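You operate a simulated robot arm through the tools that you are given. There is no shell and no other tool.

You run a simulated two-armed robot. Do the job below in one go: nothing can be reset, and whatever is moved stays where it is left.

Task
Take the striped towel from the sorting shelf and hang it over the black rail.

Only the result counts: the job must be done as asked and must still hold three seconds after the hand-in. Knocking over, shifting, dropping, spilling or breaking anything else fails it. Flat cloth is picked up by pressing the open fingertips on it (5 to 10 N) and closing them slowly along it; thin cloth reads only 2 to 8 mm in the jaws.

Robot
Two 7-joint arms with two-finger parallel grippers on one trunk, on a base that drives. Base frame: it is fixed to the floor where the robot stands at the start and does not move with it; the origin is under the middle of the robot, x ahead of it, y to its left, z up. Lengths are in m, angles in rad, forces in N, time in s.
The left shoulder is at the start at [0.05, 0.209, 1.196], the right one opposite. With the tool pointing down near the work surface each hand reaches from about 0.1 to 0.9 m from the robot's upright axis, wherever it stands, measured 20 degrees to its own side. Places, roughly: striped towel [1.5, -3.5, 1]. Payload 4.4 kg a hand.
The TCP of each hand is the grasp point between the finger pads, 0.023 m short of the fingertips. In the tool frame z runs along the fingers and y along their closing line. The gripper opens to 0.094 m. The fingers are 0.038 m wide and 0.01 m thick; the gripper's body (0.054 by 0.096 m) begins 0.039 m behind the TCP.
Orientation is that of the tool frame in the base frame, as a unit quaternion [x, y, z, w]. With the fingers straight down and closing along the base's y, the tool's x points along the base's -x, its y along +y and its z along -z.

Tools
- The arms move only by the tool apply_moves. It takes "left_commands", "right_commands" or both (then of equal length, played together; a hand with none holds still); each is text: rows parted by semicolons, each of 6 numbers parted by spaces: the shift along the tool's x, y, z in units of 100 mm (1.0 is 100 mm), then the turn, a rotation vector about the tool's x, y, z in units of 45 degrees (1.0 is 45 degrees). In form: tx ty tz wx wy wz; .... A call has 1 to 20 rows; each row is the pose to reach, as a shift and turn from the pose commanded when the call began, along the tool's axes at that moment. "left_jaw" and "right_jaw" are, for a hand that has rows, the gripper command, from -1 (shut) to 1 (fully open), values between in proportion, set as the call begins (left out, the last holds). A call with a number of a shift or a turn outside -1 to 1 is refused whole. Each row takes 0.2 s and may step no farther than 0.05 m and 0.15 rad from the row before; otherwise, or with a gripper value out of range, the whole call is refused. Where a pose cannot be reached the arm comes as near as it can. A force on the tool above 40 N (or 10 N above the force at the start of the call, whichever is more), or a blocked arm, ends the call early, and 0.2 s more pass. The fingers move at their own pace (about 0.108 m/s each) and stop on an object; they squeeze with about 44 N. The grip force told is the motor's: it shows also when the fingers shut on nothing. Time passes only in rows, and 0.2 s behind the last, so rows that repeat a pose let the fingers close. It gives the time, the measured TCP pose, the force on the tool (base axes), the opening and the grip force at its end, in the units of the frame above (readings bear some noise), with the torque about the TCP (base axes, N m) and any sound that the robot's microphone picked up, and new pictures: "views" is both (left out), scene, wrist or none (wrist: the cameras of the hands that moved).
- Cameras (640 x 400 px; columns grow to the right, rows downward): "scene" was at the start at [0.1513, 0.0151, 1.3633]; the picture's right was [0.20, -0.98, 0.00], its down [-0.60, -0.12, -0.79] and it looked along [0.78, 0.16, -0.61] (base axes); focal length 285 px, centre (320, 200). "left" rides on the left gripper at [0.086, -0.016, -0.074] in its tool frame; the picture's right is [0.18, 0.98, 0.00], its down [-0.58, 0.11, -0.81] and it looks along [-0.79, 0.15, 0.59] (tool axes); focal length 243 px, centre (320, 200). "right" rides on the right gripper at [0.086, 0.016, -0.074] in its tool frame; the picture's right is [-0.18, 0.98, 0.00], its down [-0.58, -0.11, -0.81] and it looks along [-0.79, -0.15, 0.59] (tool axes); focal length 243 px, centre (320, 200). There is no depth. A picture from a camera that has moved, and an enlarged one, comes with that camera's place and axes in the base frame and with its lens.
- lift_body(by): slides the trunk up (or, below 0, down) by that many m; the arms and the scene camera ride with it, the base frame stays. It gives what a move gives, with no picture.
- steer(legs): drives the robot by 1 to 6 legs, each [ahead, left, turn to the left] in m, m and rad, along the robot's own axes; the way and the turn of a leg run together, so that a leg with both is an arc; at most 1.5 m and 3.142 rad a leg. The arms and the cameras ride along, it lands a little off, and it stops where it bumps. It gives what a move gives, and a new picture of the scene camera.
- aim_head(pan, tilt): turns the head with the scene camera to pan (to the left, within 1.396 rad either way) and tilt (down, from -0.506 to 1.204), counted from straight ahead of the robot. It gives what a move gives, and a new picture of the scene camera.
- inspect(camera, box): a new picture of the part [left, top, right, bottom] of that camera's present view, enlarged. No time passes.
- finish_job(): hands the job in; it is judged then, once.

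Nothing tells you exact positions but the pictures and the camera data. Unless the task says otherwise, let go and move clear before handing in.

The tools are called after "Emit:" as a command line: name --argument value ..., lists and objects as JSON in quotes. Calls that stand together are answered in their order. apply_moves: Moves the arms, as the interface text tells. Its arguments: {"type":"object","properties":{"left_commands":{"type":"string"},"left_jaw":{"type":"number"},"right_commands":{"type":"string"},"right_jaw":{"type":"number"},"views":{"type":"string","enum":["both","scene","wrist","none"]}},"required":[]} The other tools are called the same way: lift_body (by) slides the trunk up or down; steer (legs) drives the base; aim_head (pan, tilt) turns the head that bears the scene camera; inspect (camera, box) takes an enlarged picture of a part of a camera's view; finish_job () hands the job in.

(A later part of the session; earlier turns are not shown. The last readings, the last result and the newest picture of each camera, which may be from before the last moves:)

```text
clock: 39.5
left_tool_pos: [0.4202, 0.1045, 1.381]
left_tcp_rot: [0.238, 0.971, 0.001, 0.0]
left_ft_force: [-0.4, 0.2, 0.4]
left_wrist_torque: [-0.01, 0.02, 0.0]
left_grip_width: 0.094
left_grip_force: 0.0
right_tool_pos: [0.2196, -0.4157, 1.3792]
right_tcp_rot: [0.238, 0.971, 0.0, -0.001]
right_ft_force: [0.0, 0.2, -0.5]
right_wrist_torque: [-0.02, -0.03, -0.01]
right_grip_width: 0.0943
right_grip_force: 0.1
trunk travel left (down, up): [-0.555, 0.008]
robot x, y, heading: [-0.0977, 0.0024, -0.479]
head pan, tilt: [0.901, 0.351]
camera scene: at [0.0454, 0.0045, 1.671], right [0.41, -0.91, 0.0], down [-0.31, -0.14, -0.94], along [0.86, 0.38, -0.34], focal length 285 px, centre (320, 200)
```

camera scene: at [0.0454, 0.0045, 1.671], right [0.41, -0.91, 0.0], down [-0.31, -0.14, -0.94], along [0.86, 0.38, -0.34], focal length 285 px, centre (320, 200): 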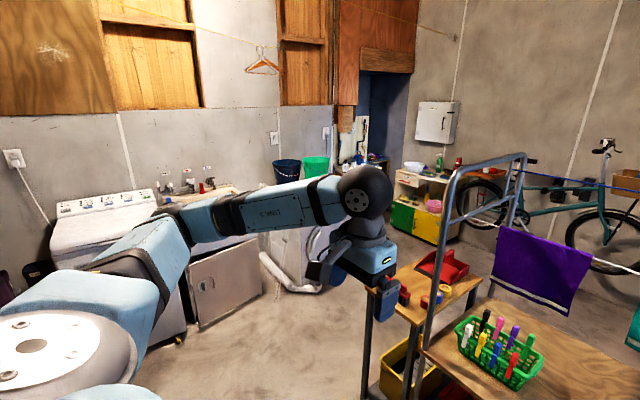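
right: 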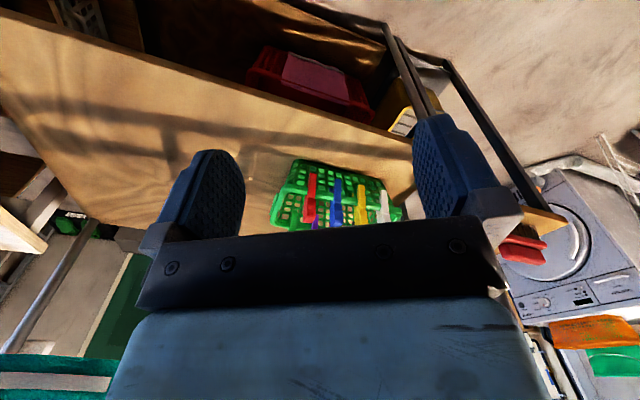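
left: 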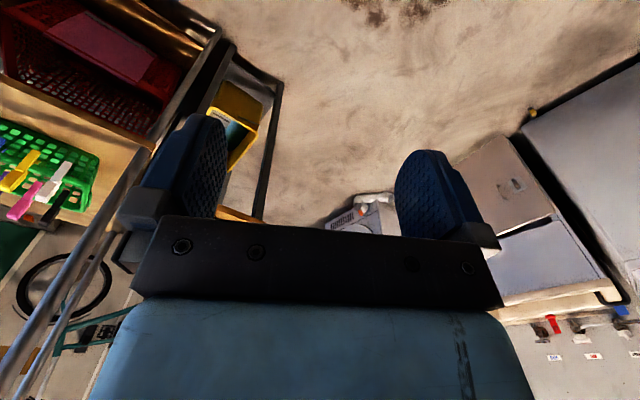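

The rail may be mounted on the hidden side of the wooden board standing at the end of the bench row. I'll zoom in on that board and on the garden tool corner.

Emit:
aim_head --pan -1.0 --tilt 0.2

Emit:
inspect --camera "scene" --box '[320, 120, 520, 245]'

Emit:
inspect --camera "scene" --box '[500, 80, 640, 260]'

Emit:
inspect --camera "scene" --box '[200, 120, 360, 220]'

```text
clock: 41.4
left_tool_pos: [0.4202, 0.1042, 1.3806]
left_tcp_rot: [0.237, 0.971, 0.0, -0.001]
left_ft_force: [-0.3, -0.4, -1.0]
left_wrist_torque: [0.01, 0.0, -0.06]
left_grip_width: 0.094
left_grip_force: 0.2
right_tool_pos: [0.2203, -0.4162, 1.3797]
right_tcp_rot: [0.239, 0.971, -0.001, 0.0]
right_ft_force: [0.0, -0.3, 0.2]
right_wrist_torque: [0.0, -0.01, -0.03]
right_grip_width: 0.0939
right_grip_force: 0.1
trunk travel left (down, up): [-0.555, 0.008]
robot x, y, heading: [-0.0946, -0.0001, -0.482]
head pan, tilt: [-1.0, 0.201]
camera scene: at [-0.0313, -0.1261, 1.685], right [-1.0, -0.09, 0.0], down [-0.02, 0.2, -0.98], along [0.09, -0.98, -0.2], focal length 285 px, centre (320, 200)
```

scene: 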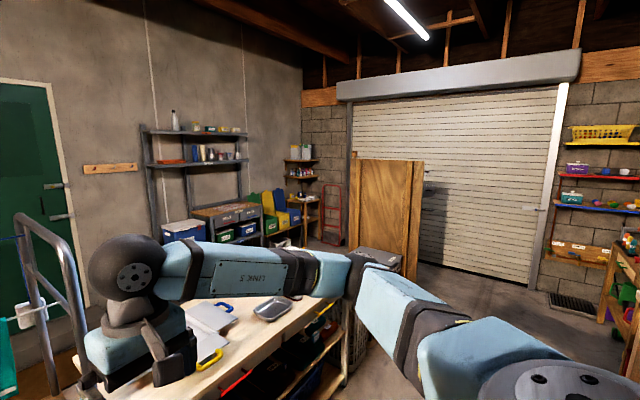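

```text
3.20 times, centred on (420, 182) of scene
camera zoom: at [-0.0313, -0.1261, 1.685], right [-1.0, -0.09, 0.0], down [-0.02, 0.2, -0.98], along [0.09, -0.98, -0.2], focal length 913 px, centre (0, 256)
```

zoom: 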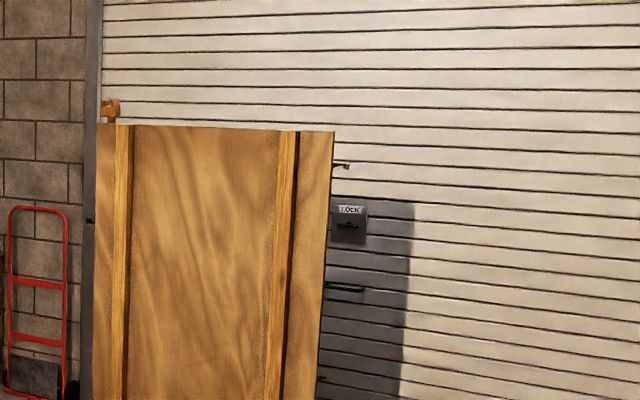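

```text
2.22 times, centred on (570, 170) of scene
camera zoom: at [-0.0313, -0.1261, 1.685], right [-1.0, -0.09, 0.0], down [-0.02, 0.2, -0.98], along [0.09, -0.98, -0.2], focal length 634 px, centre (-236, 267)
```

zoom: 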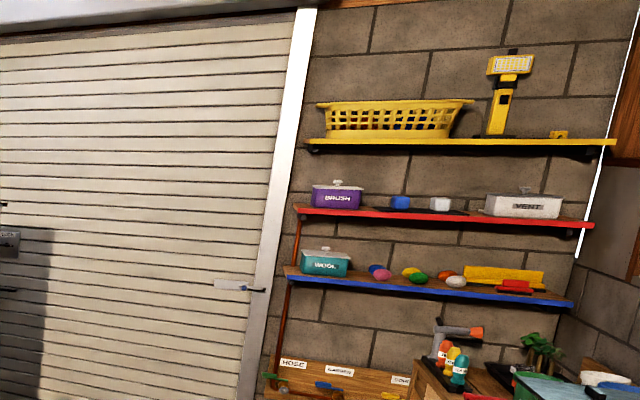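

```text
4.00 times, centred on (280, 170) of scene
camera zoom: at [-0.0313, -0.1261, 1.685], right [-1.0, -0.09, 0.0], down [-0.02, 0.2, -0.98], along [0.09, -0.98, -0.2], focal length 1142 px, centre (480, 320)
```

zoom: 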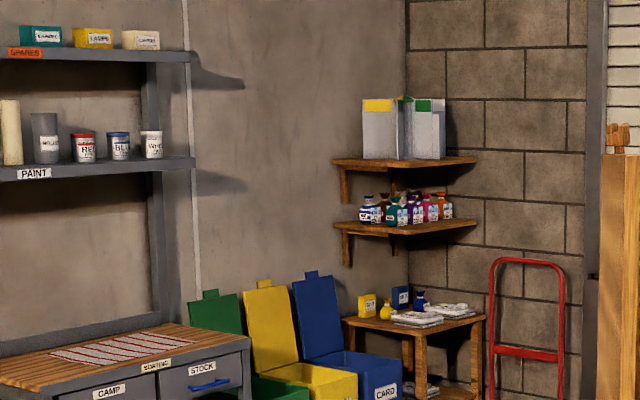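

There are brackets poking out from the back side of the wooden board, so the black rail is probably mounted there, facing the roller door. I'll turn to drive along the aisle and go round the board.

Emit:
steer --legs '[[0, 0, -1.61], [0.9, 0.15, 0]]'

Emit:
aim_head --pan 0.0 --tilt 0.45

```text
clock: 50.2
left_tool_pos: [-0.3707, -1.3923, 1.3816]
left_tcp_rot: [0.871, 0.491, 0.001, 0.0]
left_ft_force: [0.4, -0.3, 0.1]
left_wrist_torque: [0.03, 0.01, -0.01]
left_grip_width: 0.0942
left_grip_force: 0.0
right_tool_pos: [-0.877, -1.1617, 1.38]
right_tcp_rot: [0.871, 0.491, -0.001, 0.0]
right_ft_force: [-0.7, -0.2, 0.1]
right_wrist_torque: [-0.01, 0.02, 0.0]
right_grip_width: 0.0941
right_grip_force: 0.0
trunk travel left (down, up): [-0.555, 0.008]
robot x, y, heading: [-0.4438, -0.8702, -2.114]
head pan, tilt: [-1.0, 0.201]
camera scene: at [-0.5709, -0.9317, 1.6851], right [-0.03, 1.0, 0.0], down [0.2, 0.0, -0.98], along [-0.98, -0.03, -0.2], focal length 285 px, centre (320, 200)
```

scene: 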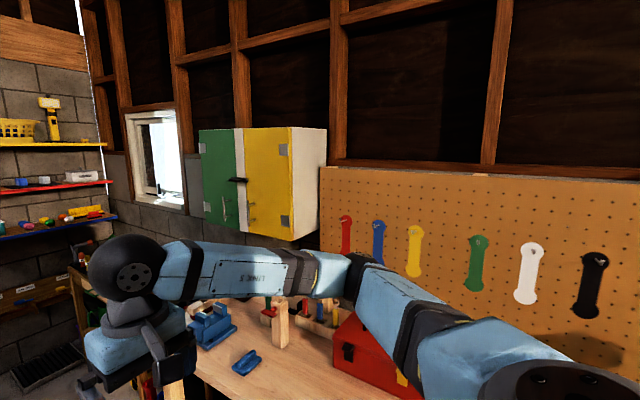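

```text
clock: 51.5
left_tool_pos: [-0.3706, -1.3931, 1.3819]
left_tcp_rot: [0.87, 0.492, -0.001, -0.001]
left_ft_force: [0.1, 0.6, 1.5]
left_wrist_torque: [-0.01, 0.0, -0.02]
left_grip_width: 0.0937
left_grip_force: 0.0
right_tool_pos: [-0.8769, -1.1623, 1.3782]
right_tcp_rot: [0.871, 0.491, 0.0, 0.0]
right_ft_force: [0.6, 0.5, 0.4]
right_wrist_torque: [0.02, -0.01, 0.01]
right_grip_width: 0.094
right_grip_force: 0.0
trunk travel left (down, up): [-0.555, 0.008]
robot x, y, heading: [-0.4404, -0.8716, -2.122]
head pan, tilt: [0.0, 0.45]
camera scene: at [-0.5257, -1.0086, 1.6618], right [-0.86, 0.52, 0.0], down [0.23, 0.37, -0.9], along [-0.47, -0.77, -0.44], focal length 285 px, centre (320, 200)
```

scene: 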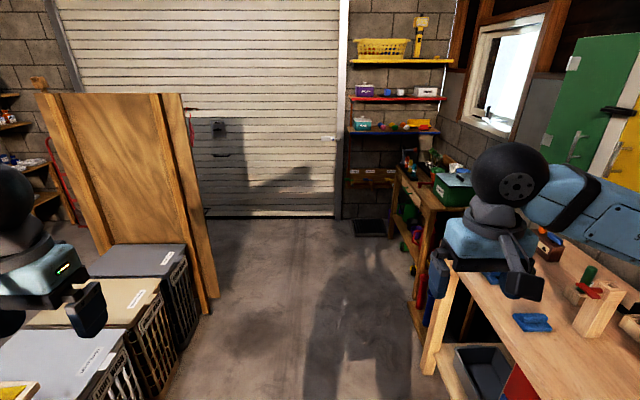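

The aisle is clear up to the roller door, and brackets stick out behind the board. I'll drive on past the board's edge and look left at its back side.

Emit:
steer --legs '[[1.2, 0.0, 0], [0.9, 0.0, 0.0]]'

Emit:
aim_head --pan 1.3 --tilt 0.4

```text
clock: 59.5
left_tool_pos: [-1.0748, -2.6793, 1.3813]
left_tcp_rot: [0.847, 0.532, 0.009, 0.004]
left_ft_force: [-0.4, -1.7, -1.0]
left_wrist_torque: [0.1, -0.02, -0.02]
left_grip_width: 0.094
left_grip_force: 0.1
right_tool_pos: [-1.6041, -2.4886, 1.3873]
right_tcp_rot: [0.851, 0.526, -0.005, 0.009]
right_ft_force: [-0.8, -1.3, -0.8]
right_wrist_torque: [0.0, 0.0, 0.02]
right_grip_width: 0.094
right_grip_force: 0.0
trunk travel left (down, up): [-0.555, 0.008]
robot x, y, heading: [-1.1936, -2.1861, -2.035]
head pan, tilt: [0.0, 0.45]
stopped in leg 2: the robot was blocked; the commanded pose is now the measured one
camera scene: at [-1.2665, -2.3022, 1.6653], right [-0.89, 0.45, -0.01], down [0.19, 0.37, -0.91], along [-0.4, -0.81, -0.42], focal length 285 px, centre (320, 200)
```

scene: 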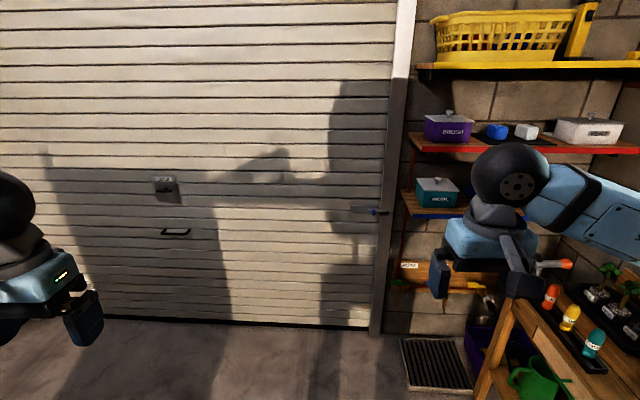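

```text
clock: 61.0
left_tool_pos: [-1.0742, -2.6759, 1.3841]
left_tcp_rot: [0.849, 0.528, 0.005, 0.006]
left_ft_force: [0.6, -1.4, 0.4]
left_wrist_torque: [-0.01, -0.01, 0.0]
left_grip_width: 0.094
left_grip_force: 0.1
right_tool_pos: [-1.6018, -2.4831, 1.3901]
right_tcp_rot: [0.852, 0.524, -0.01, 0.01]
right_ft_force: [0.6, 1.3, -0.3]
right_wrist_torque: [-0.01, 0.0, 0.01]
right_grip_width: 0.094
right_grip_force: 0.1
trunk travel left (down, up): [-0.555, 0.008]
robot x, y, heading: [-1.1939, -2.1863, -2.044]
head pan, tilt: [1.3, 0.4]
camera scene: at [-1.1517, -2.2775, 1.6688], right [-0.67, -0.74, 0.02], down [-0.29, 0.24, -0.93], along [0.68, -0.63, -0.38], focal length 285 px, centre (320, 200)
```

scene: 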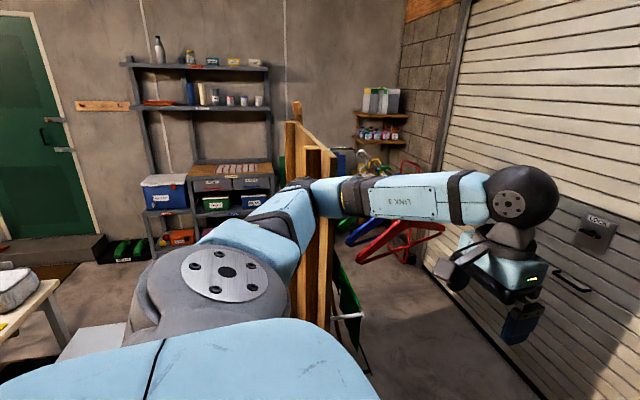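

The drive was blocked partway. Behind the board there are coloured coat hangers; before anything else I'll check what I'm touching on both sides.

Emit:
aim_head --pan 1.0 --tilt 0.9

Emit:
aim_head --pan -1.0 --tilt 0.7

Emit:
aim_head --pan 0.0 --tilt 1.1

```text
clock: 62.0
left_tool_pos: [-1.074, -2.6756, 1.3845]
left_tcp_rot: [0.849, 0.528, 0.004, 0.006]
left_ft_force: [-0.7, 0.4, -0.1]
left_wrist_torque: [-0.03, -0.02, 0.04]
left_grip_width: 0.094
left_grip_force: 0.0
right_tool_pos: [-1.6017, -2.4827, 1.3899]
right_tcp_rot: [0.852, 0.524, -0.009, 0.009]
right_ft_force: [0.1, 0.3, -0.7]
right_wrist_torque: [0.03, 0.01, 0.03]
right_grip_width: 0.0939
right_grip_force: 0.0
trunk travel left (down, up): [-0.555, 0.008]
robot x, y, heading: [-1.1926, -2.1877, -2.035]
head pan, tilt: [1.0, 0.901]
camera scene: at [-1.1819, -2.2812, 1.6262], right [-0.86, -0.51, 0.02], down [-0.4, 0.66, -0.64], along [0.31, -0.56, -0.77], focal length 285 px, centre (320, 200)
```

scene: 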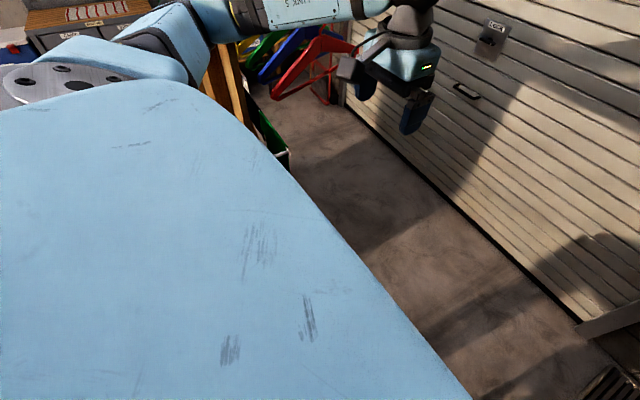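

```text
clock: 63.9
left_tool_pos: [-1.0726, -2.675, 1.3844]
left_tcp_rot: [0.849, 0.529, 0.004, 0.007]
left_ft_force: [0.0, -0.6, -0.2]
left_wrist_torque: [0.0, 0.01, 0.05]
left_grip_width: 0.0939
left_grip_force: 0.0
right_tool_pos: [-1.6022, -2.4824, 1.3898]
right_tcp_rot: [0.852, 0.524, -0.01, 0.009]
right_ft_force: [0.2, -0.6, 0.5]
right_wrist_torque: [0.01, 0.0, -0.05]
right_grip_width: 0.094
right_grip_force: 0.0
trunk travel left (down, up): [-0.555, 0.008]
robot x, y, heading: [-1.1921, -2.1867, -2.036]
head pan, tilt: [-1.0, 0.7]
camera scene: at [-1.3048, -2.2245, 1.6414], right [-0.1, 0.99, -0.02], down [0.64, 0.05, -0.77], along [-0.76, -0.09, -0.64], focal length 285 px, centre (320, 200)
```

scene: 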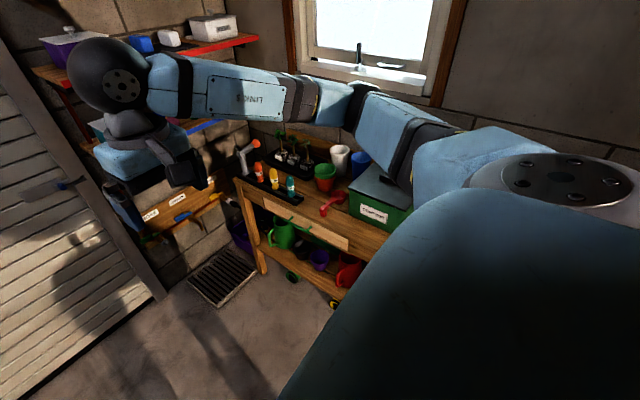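

```text
clock: 65.2
left_tool_pos: [-1.0736, -2.6767, 1.3853]
left_tcp_rot: [0.849, 0.528, 0.004, 0.007]
left_ft_force: [-0.2, 0.0, 0.2]
left_wrist_torque: [0.02, 0.03, -0.01]
left_grip_width: 0.094
left_grip_force: 0.1
right_tool_pos: [-1.6017, -2.4823, 1.3892]
right_tcp_rot: [0.851, 0.524, -0.008, 0.009]
right_ft_force: [0.4, -0.1, 0.8]
right_wrist_torque: [0.0, 0.02, -0.02]
right_grip_width: 0.094
right_grip_force: 0.0
trunk travel left (down, up): [-0.555, 0.008]
robot x, y, heading: [-1.1929, -2.1874, -2.036]
head pan, tilt: [0.0, 1.1]
camera scene: at [-1.2491, -2.2729, 1.6124], right [-0.89, 0.45, -0.01], down [0.4, 0.78, -0.48], along [-0.21, -0.43, -0.88], focal length 285 px, centre (320, 200)
```

scene: 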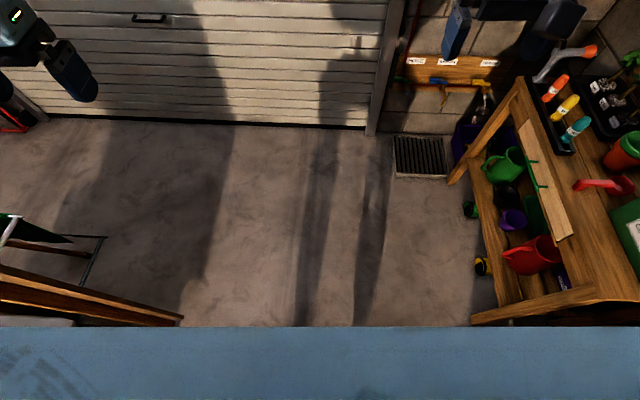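

My left elbow is touching the edge of the board (its foot is at about [-0.65, -2.75]). Behind it I glimpse some sort of low rack with a white-tipped rail and a green cloth. I'll back off first.

Emit:
steer --legs '[[-0.2, 0, 0], [0, -0.12, -0.08]]'

Emit:
aim_head --pan 0.8 --tilt 0.5

```text
clock: 68.0
left_tool_pos: [-1.1387, -2.4784, 1.3717]
left_tcp_rot: [0.872, 0.489, 0.012, -0.003]
left_ft_force: [0.8, 0.6, -0.9]
left_wrist_torque: [-0.02, 0.02, 0.0]
left_grip_width: 0.094
left_grip_force: 0.1
right_tool_pos: [-1.6475, -2.2417, 1.3807]
right_tcp_rot: [0.874, 0.486, -0.001, -0.001]
right_ft_force: [0.5, 0.2, 0.5]
right_wrist_torque: [0.0, 0.01, 0.01]
right_grip_width: 0.0941
right_grip_force: 0.1
trunk travel left (down, up): [-0.555, 0.008]
robot x, y, heading: [-1.21, -1.9555, -2.126]
head pan, tilt: [0.0, 1.1]
camera scene: at [-1.279, -2.0681, 1.6097], right [-0.85, 0.53, 0.0], down [0.47, 0.76, -0.45], along [-0.24, -0.39, -0.89], focal length 285 px, centre (320, 200)
```

scene: 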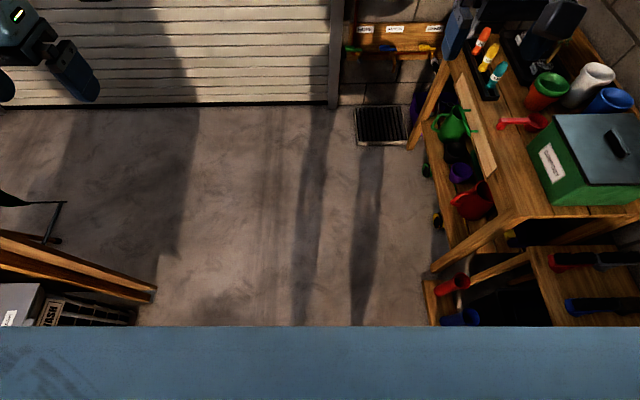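

```text
clock: 69.2
left_tool_pos: [-1.14, -2.4784, 1.3731]
left_tcp_rot: [0.872, 0.49, 0.012, -0.004]
left_ft_force: [-0.8, -0.1, 0.5]
left_wrist_torque: [0.01, 0.01, 0.04]
left_grip_width: 0.0939
left_grip_force: 0.1
right_tool_pos: [-1.6479, -2.2404, 1.3798]
right_tcp_rot: [0.874, 0.486, 0.0, 0.0]
right_ft_force: [0.2, -0.8, 0.1]
right_wrist_torque: [0.02, 0.0, -0.02]
right_grip_width: 0.0942
right_grip_force: 0.1
trunk travel left (down, up): [-0.555, 0.008]
robot x, y, heading: [-1.2139, -1.9532, -2.126]
head pan, tilt: [0.799, 0.499]
camera scene: at [-1.2247, -2.1025, 1.6573], right [-0.97, -0.24, 0.0], down [-0.12, 0.47, -0.88], along [0.21, -0.85, -0.48], focal length 285 px, centre (320, 200)
```

scene: 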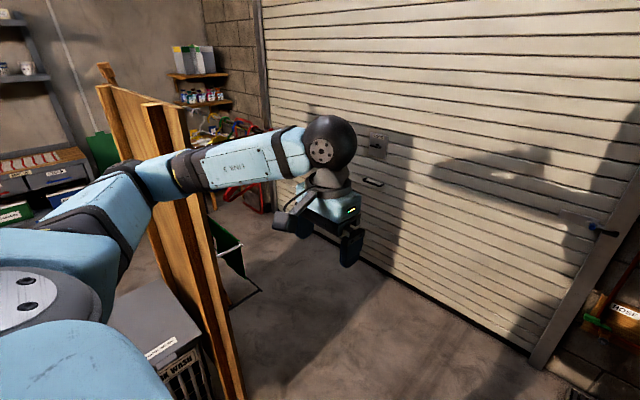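

The board edge now has about 0.2 m clearance to my left elbow and the heading is parallel to the aisle again. I'll drive ahead past the board's plane and look left behind it.

Emit:
steer --legs '[[0.85, 0, 0]]'

Emit:
aim_head --pan 1.39 --tilt 0.5

```text
clock: 73.7
left_tool_pos: [-1.5837, -3.2126, 1.3735]
left_tcp_rot: [0.869, 0.494, 0.011, -0.003]
left_ft_force: [0.8, -0.4, 0.6]
left_wrist_torque: [0.0, 0.03, 0.03]
left_grip_width: 0.094
left_grip_force: 0.2
right_tool_pos: [-2.0941, -2.9808, 1.3796]
right_tcp_rot: [0.87, 0.493, -0.001, 0.001]
right_ft_force: [0.5, 0.3, -0.3]
right_wrist_torque: [-0.03, 0.03, -0.03]
right_grip_width: 0.0941
right_grip_force: 0.1
trunk travel left (down, up): [-0.555, 0.008]
robot x, y, heading: [-1.661, -2.6884, -2.115]
head pan, tilt: [0.799, 0.499]
camera scene: at [-1.6723, -2.8362, 1.6574], right [-0.97, -0.25, 0.0], down [-0.12, 0.46, -0.88], along [0.22, -0.85, -0.48], focal length 285 px, centre (320, 200)
```

scene: 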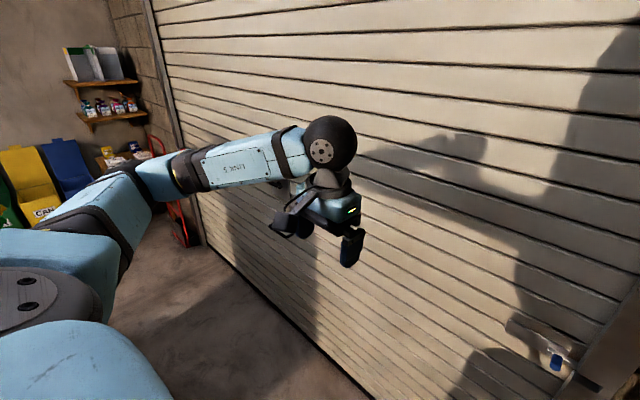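

```text
clock: 74.7
left_tool_pos: [-1.5832, -3.211, 1.3723]
left_tcp_rot: [0.869, 0.494, 0.012, -0.003]
left_ft_force: [0.1, -0.7, 0.7]
left_wrist_torque: [0.03, -0.01, 0.01]
left_grip_width: 0.0939
left_grip_force: 0.2
right_tool_pos: [-2.0942, -2.9794, 1.3796]
right_tcp_rot: [0.87, 0.492, -0.001, 0.0]
right_ft_force: [-0.3, -0.3, 0.0]
right_wrist_torque: [0.01, 0.01, 0.0]
right_grip_width: 0.0941
right_grip_force: 0.1
trunk travel left (down, up): [-0.555, 0.008]
robot x, y, heading: [-1.661, -2.6883, -2.116]
head pan, tilt: [1.389, 0.499]
camera scene: at [-1.6276, -2.8089, 1.6574], right [-0.66, -0.75, 0.0], down [-0.36, 0.32, -0.88], along [0.66, -0.58, -0.48], focal length 285 px, centre (320, 200)
```

scene: 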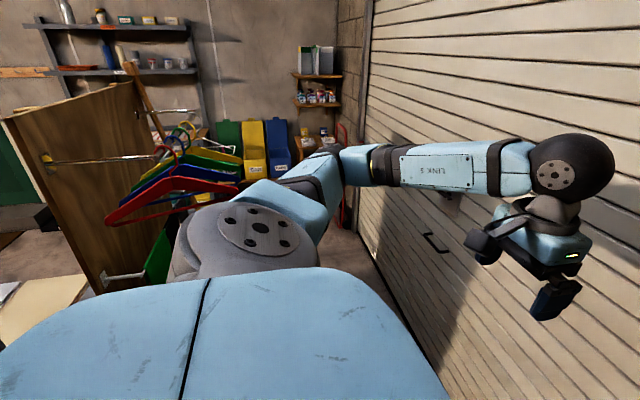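

Behind the board is a hanging rail with coloured hangers and other brackets. I'll zoom in on it.

Emit:
inspect --camera "scene" --box '[0, 60, 320, 300]'

Emit:
aim_head --pan 1.39 --tilt 0.2

Emit:
inspect --camera "scene" --box '[0, 130, 260, 300]'

```text
1.67 times, centred on (160, 180) of scene
camera zoom: at [-1.6276, -2.8089, 1.6574], right [-0.66, -0.75, 0.0], down [-0.36, 0.32, -0.88], along [0.66, -0.58, -0.48], focal length 476 px, centre (587, 233)
```

zoom: 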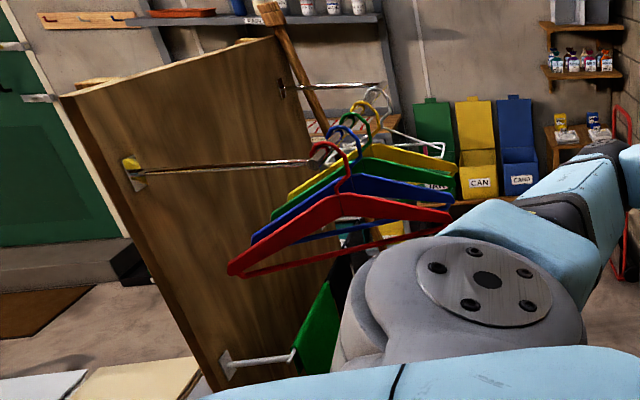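

```text
clock: 75.5
left_tool_pos: [-1.5836, -3.2112, 1.3737]
left_tcp_rot: [0.869, 0.495, 0.013, -0.002]
left_ft_force: [0.4, -0.4, -0.3]
left_wrist_torque: [0.02, -0.01, -0.02]
left_grip_width: 0.0939
left_grip_force: 0.1
right_tool_pos: [-2.0939, -2.9802, 1.3806]
right_tcp_rot: [0.87, 0.492, 0.0, 0.001]
right_ft_force: [-0.6, 0.7, 0.4]
right_wrist_torque: [0.02, -0.02, 0.03]
right_grip_width: 0.0939
right_grip_force: 0.1
trunk travel left (down, up): [-0.555, 0.008]
robot x, y, heading: [-1.6603, -2.6849, -2.114]
head pan, tilt: [1.389, 0.201]
camera scene: at [-1.626, -2.8105, 1.685], right [-0.66, -0.75, 0.0], down [-0.15, 0.13, -0.98], along [0.73, -0.65, -0.2], focal length 285 px, centre (320, 200)
```

scene: 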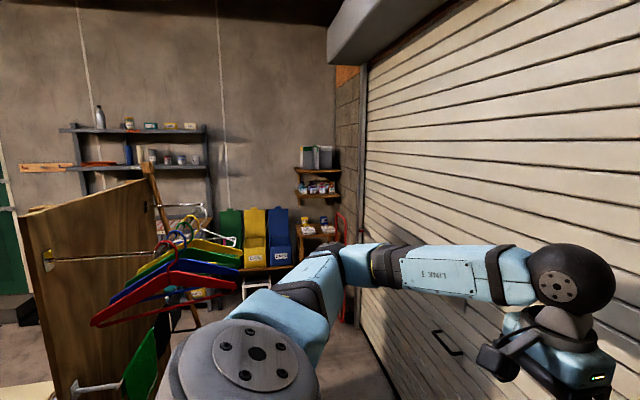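

```text
2.35 times, centred on (130, 215) of scene
camera zoom: at [-1.626, -2.8105, 1.685], right [-0.66, -0.75, 0.0], down [-0.15, 0.13, -0.98], along [0.73, -0.65, -0.2], focal length 672 px, centre (767, 165)
```

zoom: 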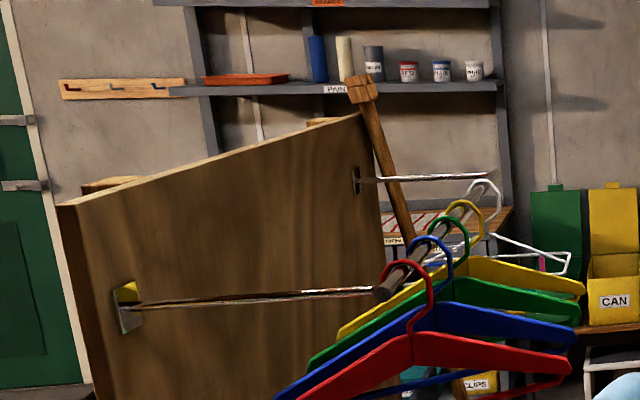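

The board's back side has an upper rail on brackets with five hangers, and a lower rail at about z = 1.0 with a green cloth on it. I'll turn left to face that area for a clear view.

Emit:
steer --legs '[[-0.1, 0, 0], [0, 0, 1.3]]'

Emit:
aim_head --pan 0.3 --tilt 0.5

```text
clock: 79.9
left_tool_pos: [-1.0845, -2.6724, 1.3731]
left_tcp_rot: [0.396, 0.918, 0.009, -0.01]
left_ft_force: [1.4, 0.2, -0.2]
left_wrist_torque: [-0.01, -0.03, -0.01]
left_grip_width: 0.0939
left_grip_force: 0.1
right_tool_pos: [-1.4464, -3.1008, 1.3802]
right_tcp_rot: [0.399, 0.917, 0.0, 0.001]
right_ft_force: [-0.1, 0.9, -0.3]
right_wrist_torque: [0.01, 0.0, -0.02]
right_grip_width: 0.094
right_grip_force: 0.1
trunk travel left (down, up): [-0.555, 0.008]
robot x, y, heading: [-1.6103, -2.604, -0.821]
head pan, tilt: [1.389, 0.201]
camera scene: at [-1.4844, -2.6041, 1.6851], right [0.54, -0.84, 0.0], down [-0.17, -0.11, -0.98], along [0.83, 0.53, -0.2], focal length 285 px, centre (320, 200)
```

scene: 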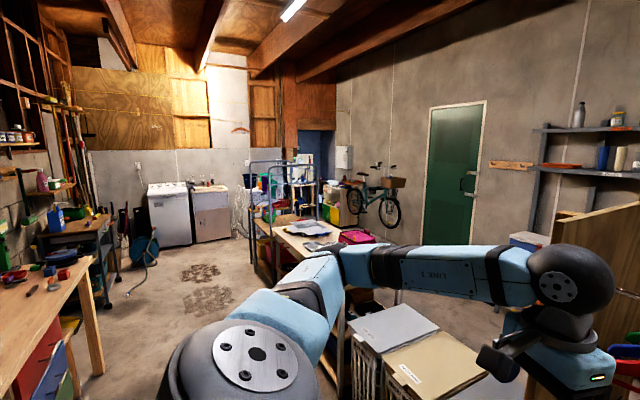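

```text
clock: 81.2
left_tool_pos: [-1.0848, -2.6743, 1.3714]
left_tcp_rot: [0.397, 0.918, 0.008, -0.011]
left_ft_force: [0.0, -0.1, -0.7]
left_wrist_torque: [-0.03, 0.01, 0.02]
left_grip_width: 0.094
left_grip_force: 0.0
right_tool_pos: [-1.4467, -3.1001, 1.3801]
right_tcp_rot: [0.398, 0.917, -0.001, 0.001]
right_ft_force: [-0.5, -0.1, 0.6]
right_wrist_torque: [-0.04, 0.0, -0.02]
right_grip_width: 0.0943
right_grip_force: 0.1
trunk travel left (down, up): [-0.555, 0.008]
robot x, y, heading: [-1.6085, -2.601, -0.822]
head pan, tilt: [0.3, 0.499]
camera scene: at [-1.4838, -2.6991, 1.6574], right [-0.5, -0.87, 0.0], down [-0.41, 0.24, -0.88], along [0.76, -0.44, -0.48], focal length 285 px, centre (320, 200)
```

scene: 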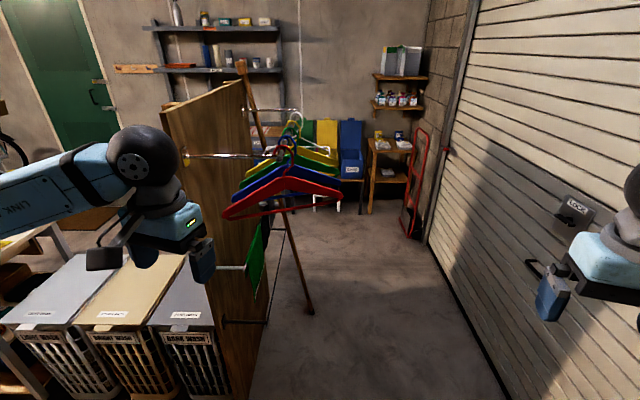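

Now I see the back of the board: an upper hanger rail, a middle rail with a green towel, and a lower one with dark brackets. I'll zoom in.

Emit:
inspect --camera "scene" --box '[160, 80, 360, 220]'

Emit:
inspect --camera "scene" --box '[180, 200, 340, 345]'

```text
2.86 times, centred on (260, 150) of scene
camera zoom: at [-1.4838, -2.6991, 1.6574], right [-0.5, -0.87, 0.0], down [-0.41, 0.24, -0.88], along [0.76, -0.44, -0.48], focal length 816 px, centre (491, 343)
```

zoom: 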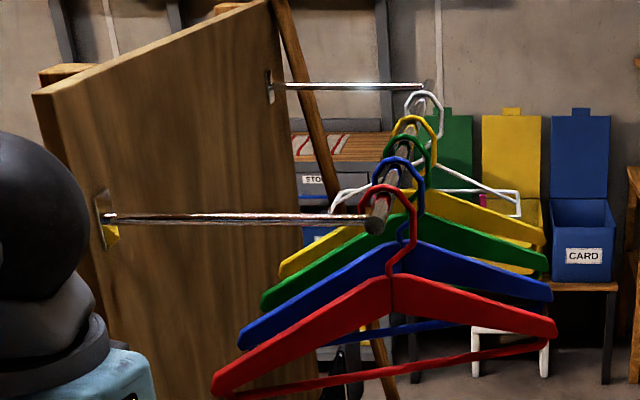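

```text
2.76 times, centred on (260, 272) of scene
camera zoom: at [-1.4838, -2.6991, 1.6574], right [-0.5, -0.87, 0.0], down [-0.41, 0.24, -0.88], along [0.76, -0.44, -0.48], focal length 787 px, centre (486, 0)
```

zoom: 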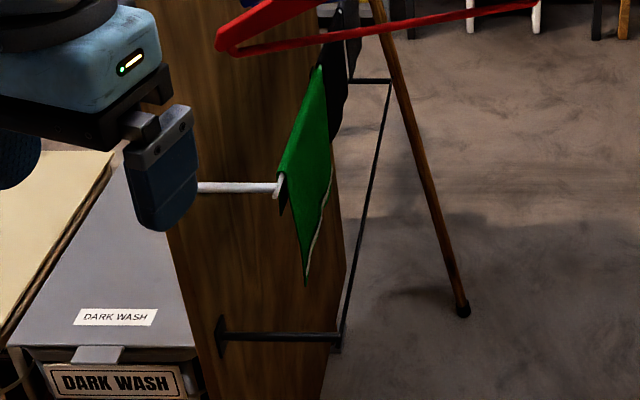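

The black rail is the lowest of three on the board's back: roughly z = 0.70, about 0.15 m off the board, 0.65 m long, with a green towel and something dark hanging on the white rail above it. I'll turn to face the board and back up toward the roller door to see this frontally.

Emit:
steer --legs '[[0, 0, 1.85], [-0.45, 0, 0]]'

Emit:
aim_head --pan -1.1 --tilt 0.5

```text
clock: 87.9
left_tool_pos: [-1.868, -2.4008, 1.372]
left_tcp_rot: [-0.47, 0.882, -0.005, -0.009]
left_ft_force: [-0.4, -0.2, 0.1]
left_wrist_torque: [0.02, -0.07, 0.01]
left_grip_width: 0.0941
left_grip_force: 0.1
right_tool_pos: [-1.3726, -2.6596, 1.3821]
right_tcp_rot: [-0.469, 0.883, -0.002, 0.003]
right_ft_force: [-1.1, 0.0, 0.4]
right_wrist_torque: [0.0, -0.02, 0.0]
right_grip_width: 0.094
right_grip_force: 0.2
trunk travel left (down, up): [-0.555, 0.008]
robot x, y, heading: [-1.8194, -2.9294, 0.973]
head pan, tilt: [0.3, 0.499]
stopped in leg 2: the robot was blocked; the commanded pose is now the measured one
camera scene: at [-1.7589, -2.7857, 1.6576], right [0.96, -0.29, 0.01], down [-0.14, -0.46, -0.88], along [0.26, 0.84, -0.48], focal length 285 px, centre (320, 200)
```

scene: 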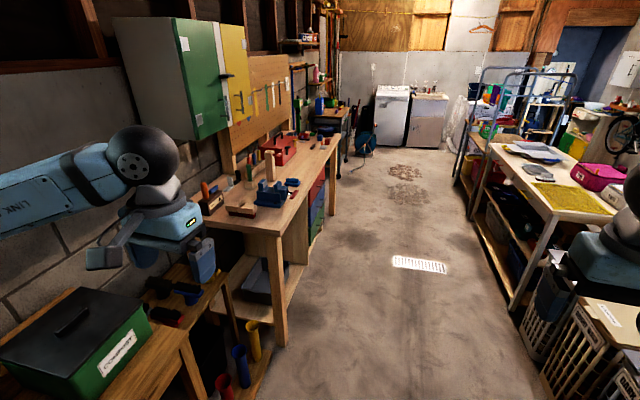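

```text
clock: 89.4
left_tool_pos: [-1.8615, -2.4017, 1.3725]
left_tcp_rot: [-0.47, 0.883, -0.003, -0.011]
left_ft_force: [0.1, -0.3, 0.2]
left_wrist_torque: [0.01, 0.0, 0.01]
left_grip_width: 0.0941
left_grip_force: 0.1
right_tool_pos: [-1.3649, -2.6603, 1.3794]
right_tcp_rot: [-0.467, 0.884, 0.0, 0.0]
right_ft_force: [-0.8, -0.2, -0.2]
right_wrist_torque: [0.02, -0.01, -0.01]
right_grip_width: 0.0941
right_grip_force: 0.0
trunk travel left (down, up): [-0.555, 0.008]
robot x, y, heading: [-1.8142, -2.9263, 0.971]
head pan, tilt: [-1.1, 0.499]
camera scene: at [-1.6873, -2.8853, 1.6573], right [-0.13, -0.99, 0.0], down [-0.47, 0.06, -0.88], along [0.87, -0.11, -0.48], focal length 285 px, centre (320, 200)
```

scene: 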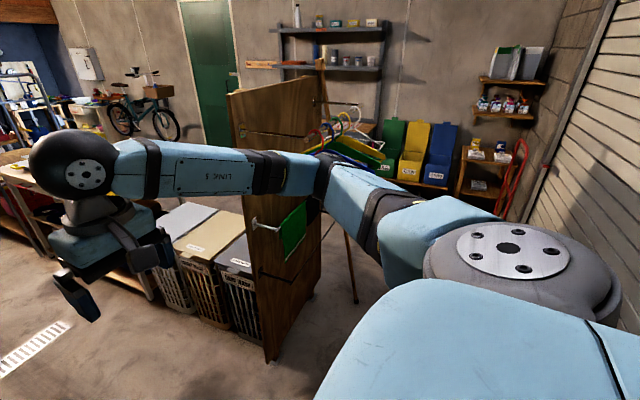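

I was blocked again while backing. I'll look to the left and rear to find what I'm touching.

Emit:
aim_head --pan 1.39 --tilt 0.7

Emit:
aim_head --pan 1.39 --tilt 0.2

Emit:
aim_head --pan -1.39 --tilt 0.7

```text
clock: 91.7
left_tool_pos: [-1.8619, -2.4004, 1.3732]
left_tcp_rot: [-0.47, 0.882, -0.004, -0.012]
left_ft_force: [-0.7, -0.4, 0.7]
left_wrist_torque: [0.0, -0.01, 0.0]
left_grip_width: 0.0938
left_grip_force: 0.2
right_tool_pos: [-1.3655, -2.6614, 1.3807]
right_tcp_rot: [-0.467, 0.884, 0.0, 0.001]
right_ft_force: [-0.3, 0.7, -0.3]
right_wrist_torque: [0.0, 0.03, 0.0]
right_grip_width: 0.0942
right_grip_force: 0.1
trunk travel left (down, up): [-0.555, 0.008]
robot x, y, heading: [-1.8152, -2.9323, 0.977]
head pan, tilt: [1.389, 0.7]
camera scene: at [-1.8381, -2.8142, 1.6396], right [0.7, 0.71, 0.0], down [0.46, -0.45, -0.77], along [-0.54, 0.54, -0.64], focal length 285 px, centre (320, 200)
```

scene: 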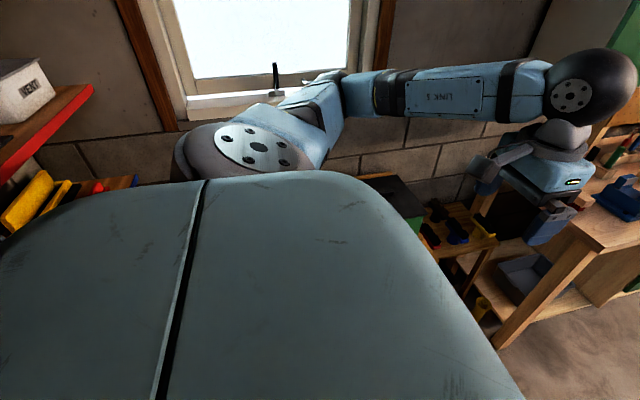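

```text
clock: 92.6
left_tool_pos: [-1.8616, -2.4009, 1.3726]
left_tcp_rot: [-0.47, 0.882, -0.003, -0.012]
left_ft_force: [-0.3, 0.1, 0.2]
left_wrist_torque: [0.0, 0.0, 0.02]
left_grip_width: 0.094
left_grip_force: 0.1
right_tool_pos: [-1.3659, -2.6607, 1.3791]
right_tcp_rot: [-0.467, 0.884, 0.001, 0.001]
right_ft_force: [0.2, 0.4, 0.6]
right_wrist_torque: [-0.03, -0.02, 0.03]
right_grip_width: 0.0939
right_grip_force: 0.1
trunk travel left (down, up): [-0.555, 0.008]
robot x, y, heading: [-1.8154, -2.9295, 0.972]
head pan, tilt: [1.389, 0.201]
camera scene: at [-1.844, -2.8084, 1.685], right [0.7, 0.71, 0.0], down [0.14, -0.14, -0.98], along [-0.7, 0.69, -0.2], focal length 285 px, centre (320, 200)
```

scene: 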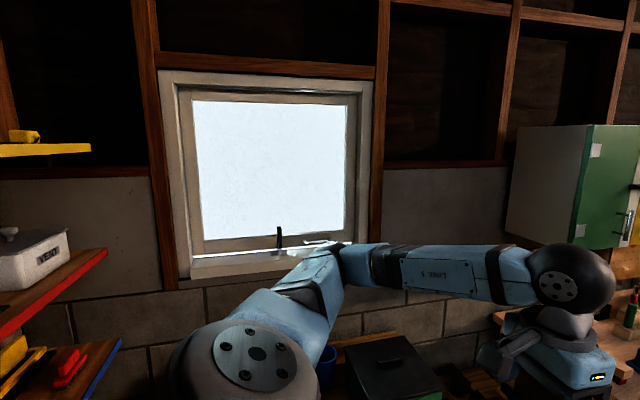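

```text
clock: 95.1
left_tool_pos: [-1.8616, -2.4015, 1.3725]
left_tcp_rot: [-0.47, 0.882, -0.004, -0.011]
left_ft_force: [-0.2, -0.1, 0.8]
left_wrist_torque: [0.04, 0.0, -0.02]
left_grip_width: 0.0938
left_grip_force: 0.0
right_tool_pos: [-1.3645, -2.6611, 1.3795]
right_tcp_rot: [-0.467, 0.884, 0.001, 0.001]
right_ft_force: [0.6, 0.4, -0.1]
right_wrist_torque: [0.01, 0.01, 0.0]
right_grip_width: 0.0942
right_grip_force: 0.1
trunk travel left (down, up): [-0.555, 0.008]
robot x, y, heading: [-1.8159, -2.9278, 0.968]
head pan, tilt: [-1.389, 0.7]
camera scene: at [-1.7003, -2.9086, 1.6396], right [-0.41, -0.91, 0.0], down [-0.59, 0.26, -0.77], along [0.7, -0.31, -0.64], focal length 285 px, centre (320, 200)
```

scene: 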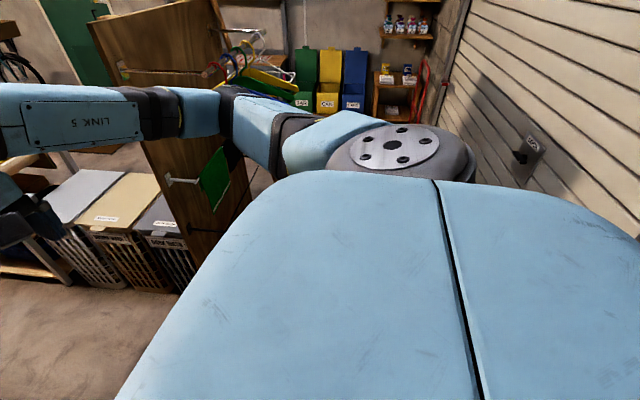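

I most likely touched the raised boot-scraper grate on the floor near the shelf corner with the base. I'll move forward off it, then tuck the hands in closer and higher so I can pass between the hangers and the roller door.

Emit:
steer --legs '[[0.1, 0, 0.05]]'

Emit:
apply_moves --left_commands "0.3 0 -0.3 0 0 0; 0.6 0 -0.6 0 0 0; 0.9 0 -0.9 0 0 0; 1 0 -1 0 0 0" --right_commands "0.3 0 -0.3 0 0 0; 0.6 0 -0.6 0 0 0; 0.9 0 -0.9 0 0 0; 1 0 -1 0 0 0" --views "none"

Emit:
apply_moves --left_commands "0.3 0 -0.3 0 0 0; 0.5 0 -0.6 0 0 0; 0.5 0 -0.9 0 0 0" --right_commands "0.3 0 -0.3 0 0 0; 0.6 0 -0.6 0 0 0; 0.9 0 -0.9 0 0 0" --views "none"

Emit:
aim_head --pan -1.2 --tilt 0.4

```text
clock: 96.2
left_tool_pos: [-1.8325, -2.3182, 1.3742]
left_tcp_rot: [-0.493, 0.87, -0.002, -0.011]
left_ft_force: [0.2, 1.3, 0.3]
left_wrist_torque: [-0.01, 0.01, -0.01]
left_grip_width: 0.0941
left_grip_force: 0.0
right_tool_pos: [-1.3232, -2.5543, 1.3804]
right_tcp_rot: [-0.49, 0.872, 0.0, 0.001]
right_ft_force: [0.2, 0.3, 0.8]
right_wrist_torque: [0.01, -0.02, 0.01]
right_grip_width: 0.0942
right_grip_force: 0.1
trunk travel left (down, up): [-0.555, 0.008]
robot x, y, heading: [-1.7606, -2.8412, 1.022]
head pan, tilt: [-1.389, 0.7]
camera scene: at [-1.6463, -2.8183, 1.6398], right [-0.36, -0.93, 0.0], down [-0.6, 0.23, -0.76], along [0.71, -0.27, -0.64], focal length 285 px, centre (320, 200)
```

scene: 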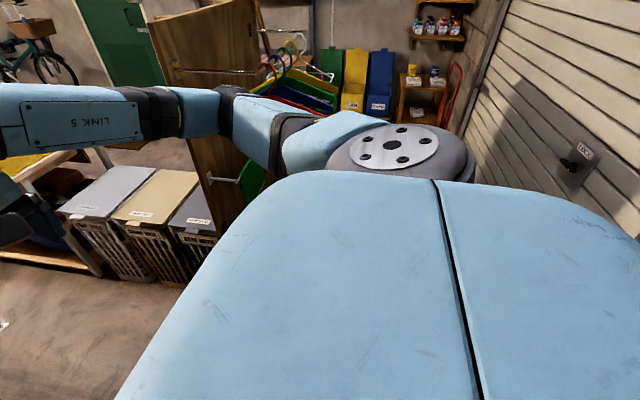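

```text
clock: 97.2
left_tool_pos: [-1.882, -2.4013, 1.477]
left_tcp_rot: [-0.493, 0.87, -0.003, -0.011]
left_ft_force: [-0.8, 0.7, 0.0]
left_wrist_torque: [0.01, -0.01, 0.02]
left_grip_width: 0.0941
left_grip_force: 0.0
right_tool_pos: [-1.3751, -2.6403, 1.4779]
right_tcp_rot: [-0.49, 0.871, 0.002, 0.001]
right_ft_force: [-0.1, 0.2, -0.6]
right_wrist_torque: [0.03, -0.03, 0.02]
right_grip_width: 0.094
right_grip_force: 0.1
trunk travel left (down, up): [-0.555, 0.008]
robot x, y, heading: [-1.7606, -2.8436, 1.019]
head pan, tilt: [-1.389, 0.7]
```

```text
clock: 98.0
left_tool_pos: [-1.9057, -2.441, 1.5662]
left_tcp_rot: [-0.492, 0.87, -0.003, -0.012]
left_ft_force: [0.1, 0.0, 0.6]
left_wrist_torque: [0.02, -0.02, 0.03]
left_grip_width: 0.0942
left_grip_force: 0.0
right_tool_pos: [-1.4245, -2.7189, 1.5689]
right_tcp_rot: [-0.489, 0.872, 0.0, 0.0]
right_ft_force: [0.0, 0.2, -0.4]
right_wrist_torque: [-0.01, 0.02, -0.02]
right_grip_width: 0.0941
right_grip_force: 0.0
trunk travel left (down, up): [-0.555, 0.008]
robot x, y, heading: [-1.7577, -2.8434, 1.023]
head pan, tilt: [-1.389, 0.7]
```

```text
clock: 98.8
left_tool_pos: [-1.9052, -2.4422, 1.5663]
left_tcp_rot: [-0.493, 0.87, -0.004, -0.011]
left_ft_force: [0.3, 0.2, -0.1]
left_wrist_torque: [-0.05, -0.04, 0.01]
left_grip_width: 0.0941
left_grip_force: 0.0
right_tool_pos: [-1.4234, -2.7168, 1.5688]
right_tcp_rot: [-0.49, 0.872, 0.0, 0.001]
right_ft_force: [0.2, 0.1, 0.6]
right_wrist_torque: [0.02, 0.04, 0.01]
right_grip_width: 0.0942
right_grip_force: 0.1
trunk travel left (down, up): [-0.555, 0.008]
robot x, y, heading: [-1.7588, -2.8424, 1.018]
head pan, tilt: [-1.201, 0.4]
camera scene: at [-1.6338, -2.8026, 1.6664], right [-0.18, -0.98, 0.0], down [-0.38, 0.07, -0.92], along [0.91, -0.16, -0.39], focal length 285 px, centre (320, 200)
```

scene: 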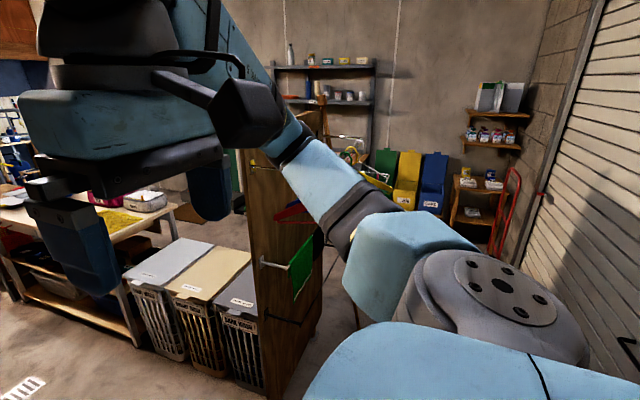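

The arms are now tucked high (hands at z = 1.57, elbows above the hangers). I'll sidestep right slightly, back toward the roller door past the grate, and look again.

Emit:
steer --legs '[[0, -0.16, 0], [-0.2, -0.06, 0]]'

Emit:
aim_head --pan -0.7 --tilt 0.6

```text
clock: 102.2
left_tool_pos: [-1.8208, -2.732, 1.5651]
left_tcp_rot: [-0.494, 0.869, -0.004, -0.013]
left_ft_force: [0.2, 0.0, 0.0]
left_wrist_torque: [-0.03, 0.01, 0.01]
left_grip_width: 0.0942
left_grip_force: 0.0
right_tool_pos: [-1.3389, -3.0072, 1.5692]
right_tcp_rot: [-0.492, 0.871, -0.002, 0.0]
right_ft_force: [-1.1, -0.5, 0.4]
right_wrist_torque: [-0.04, -0.01, 0.04]
right_grip_width: 0.0938
right_grip_force: 0.0
trunk travel left (down, up): [-0.555, 0.008]
robot x, y, heading: [-1.6728, -3.1299, 1.031]
head pan, tilt: [-1.201, 0.4]
camera scene: at [-1.5482, -3.0919, 1.6663], right [-0.17, -0.98, 0.0], down [-0.38, 0.07, -0.92], along [0.91, -0.16, -0.39], focal length 285 px, centre (320, 200)
```

scene: 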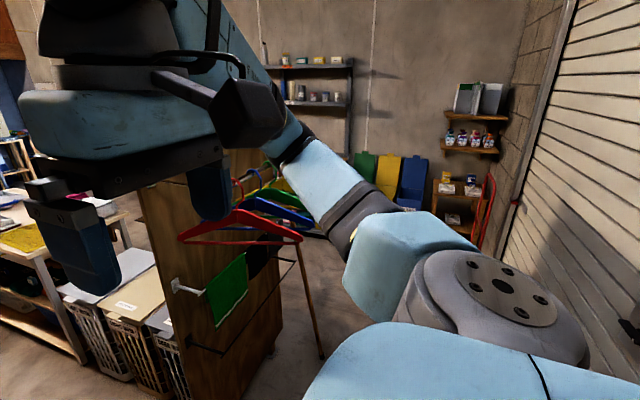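

```text
clock: 103.1
left_tool_pos: [-1.8212, -2.7349, 1.5658]
left_tcp_rot: [-0.494, 0.87, -0.003, -0.012]
left_ft_force: [0.4, 0.1, -0.4]
left_wrist_torque: [-0.02, 0.02, 0.02]
left_grip_width: 0.094
left_grip_force: 0.0
right_tool_pos: [-1.3393, -3.0091, 1.5687]
right_tcp_rot: [-0.492, 0.871, 0.001, 0.0]
right_ft_force: [0.1, -0.2, -0.4]
right_wrist_torque: [0.01, -0.01, -0.01]
right_grip_width: 0.0939
right_grip_force: 0.0
trunk travel left (down, up): [-0.555, 0.008]
robot x, y, heading: [-1.6741, -3.1357, 1.025]
head pan, tilt: [-0.7, 0.6]
camera scene: at [-1.5561, -3.051, 1.6483], right [0.32, -0.95, 0.0], down [-0.54, -0.18, -0.83], along [0.78, 0.26, -0.56], focal length 285 px, centre (320, 200)
```

scene: 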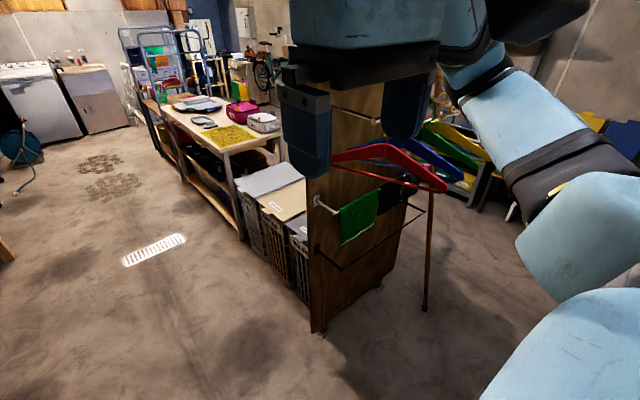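

Good, I reached a clear spot and can now see the black rail under the green and dark towels. I'll zoom in on it.

Emit:
inspect --camera "scene" --box '[290, 130, 460, 340]'

```text
1.90 times, centred on (375, 235) of scene
camera zoom: at [-1.5561, -3.051, 1.6483], right [0.32, -0.95, 0.0], down [-0.54, -0.18, -0.83], along [0.78, 0.26, -0.56], focal length 544 px, centre (215, 133)
```

zoom: 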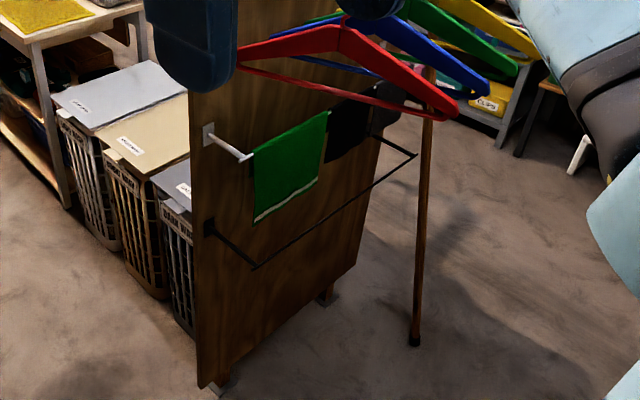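

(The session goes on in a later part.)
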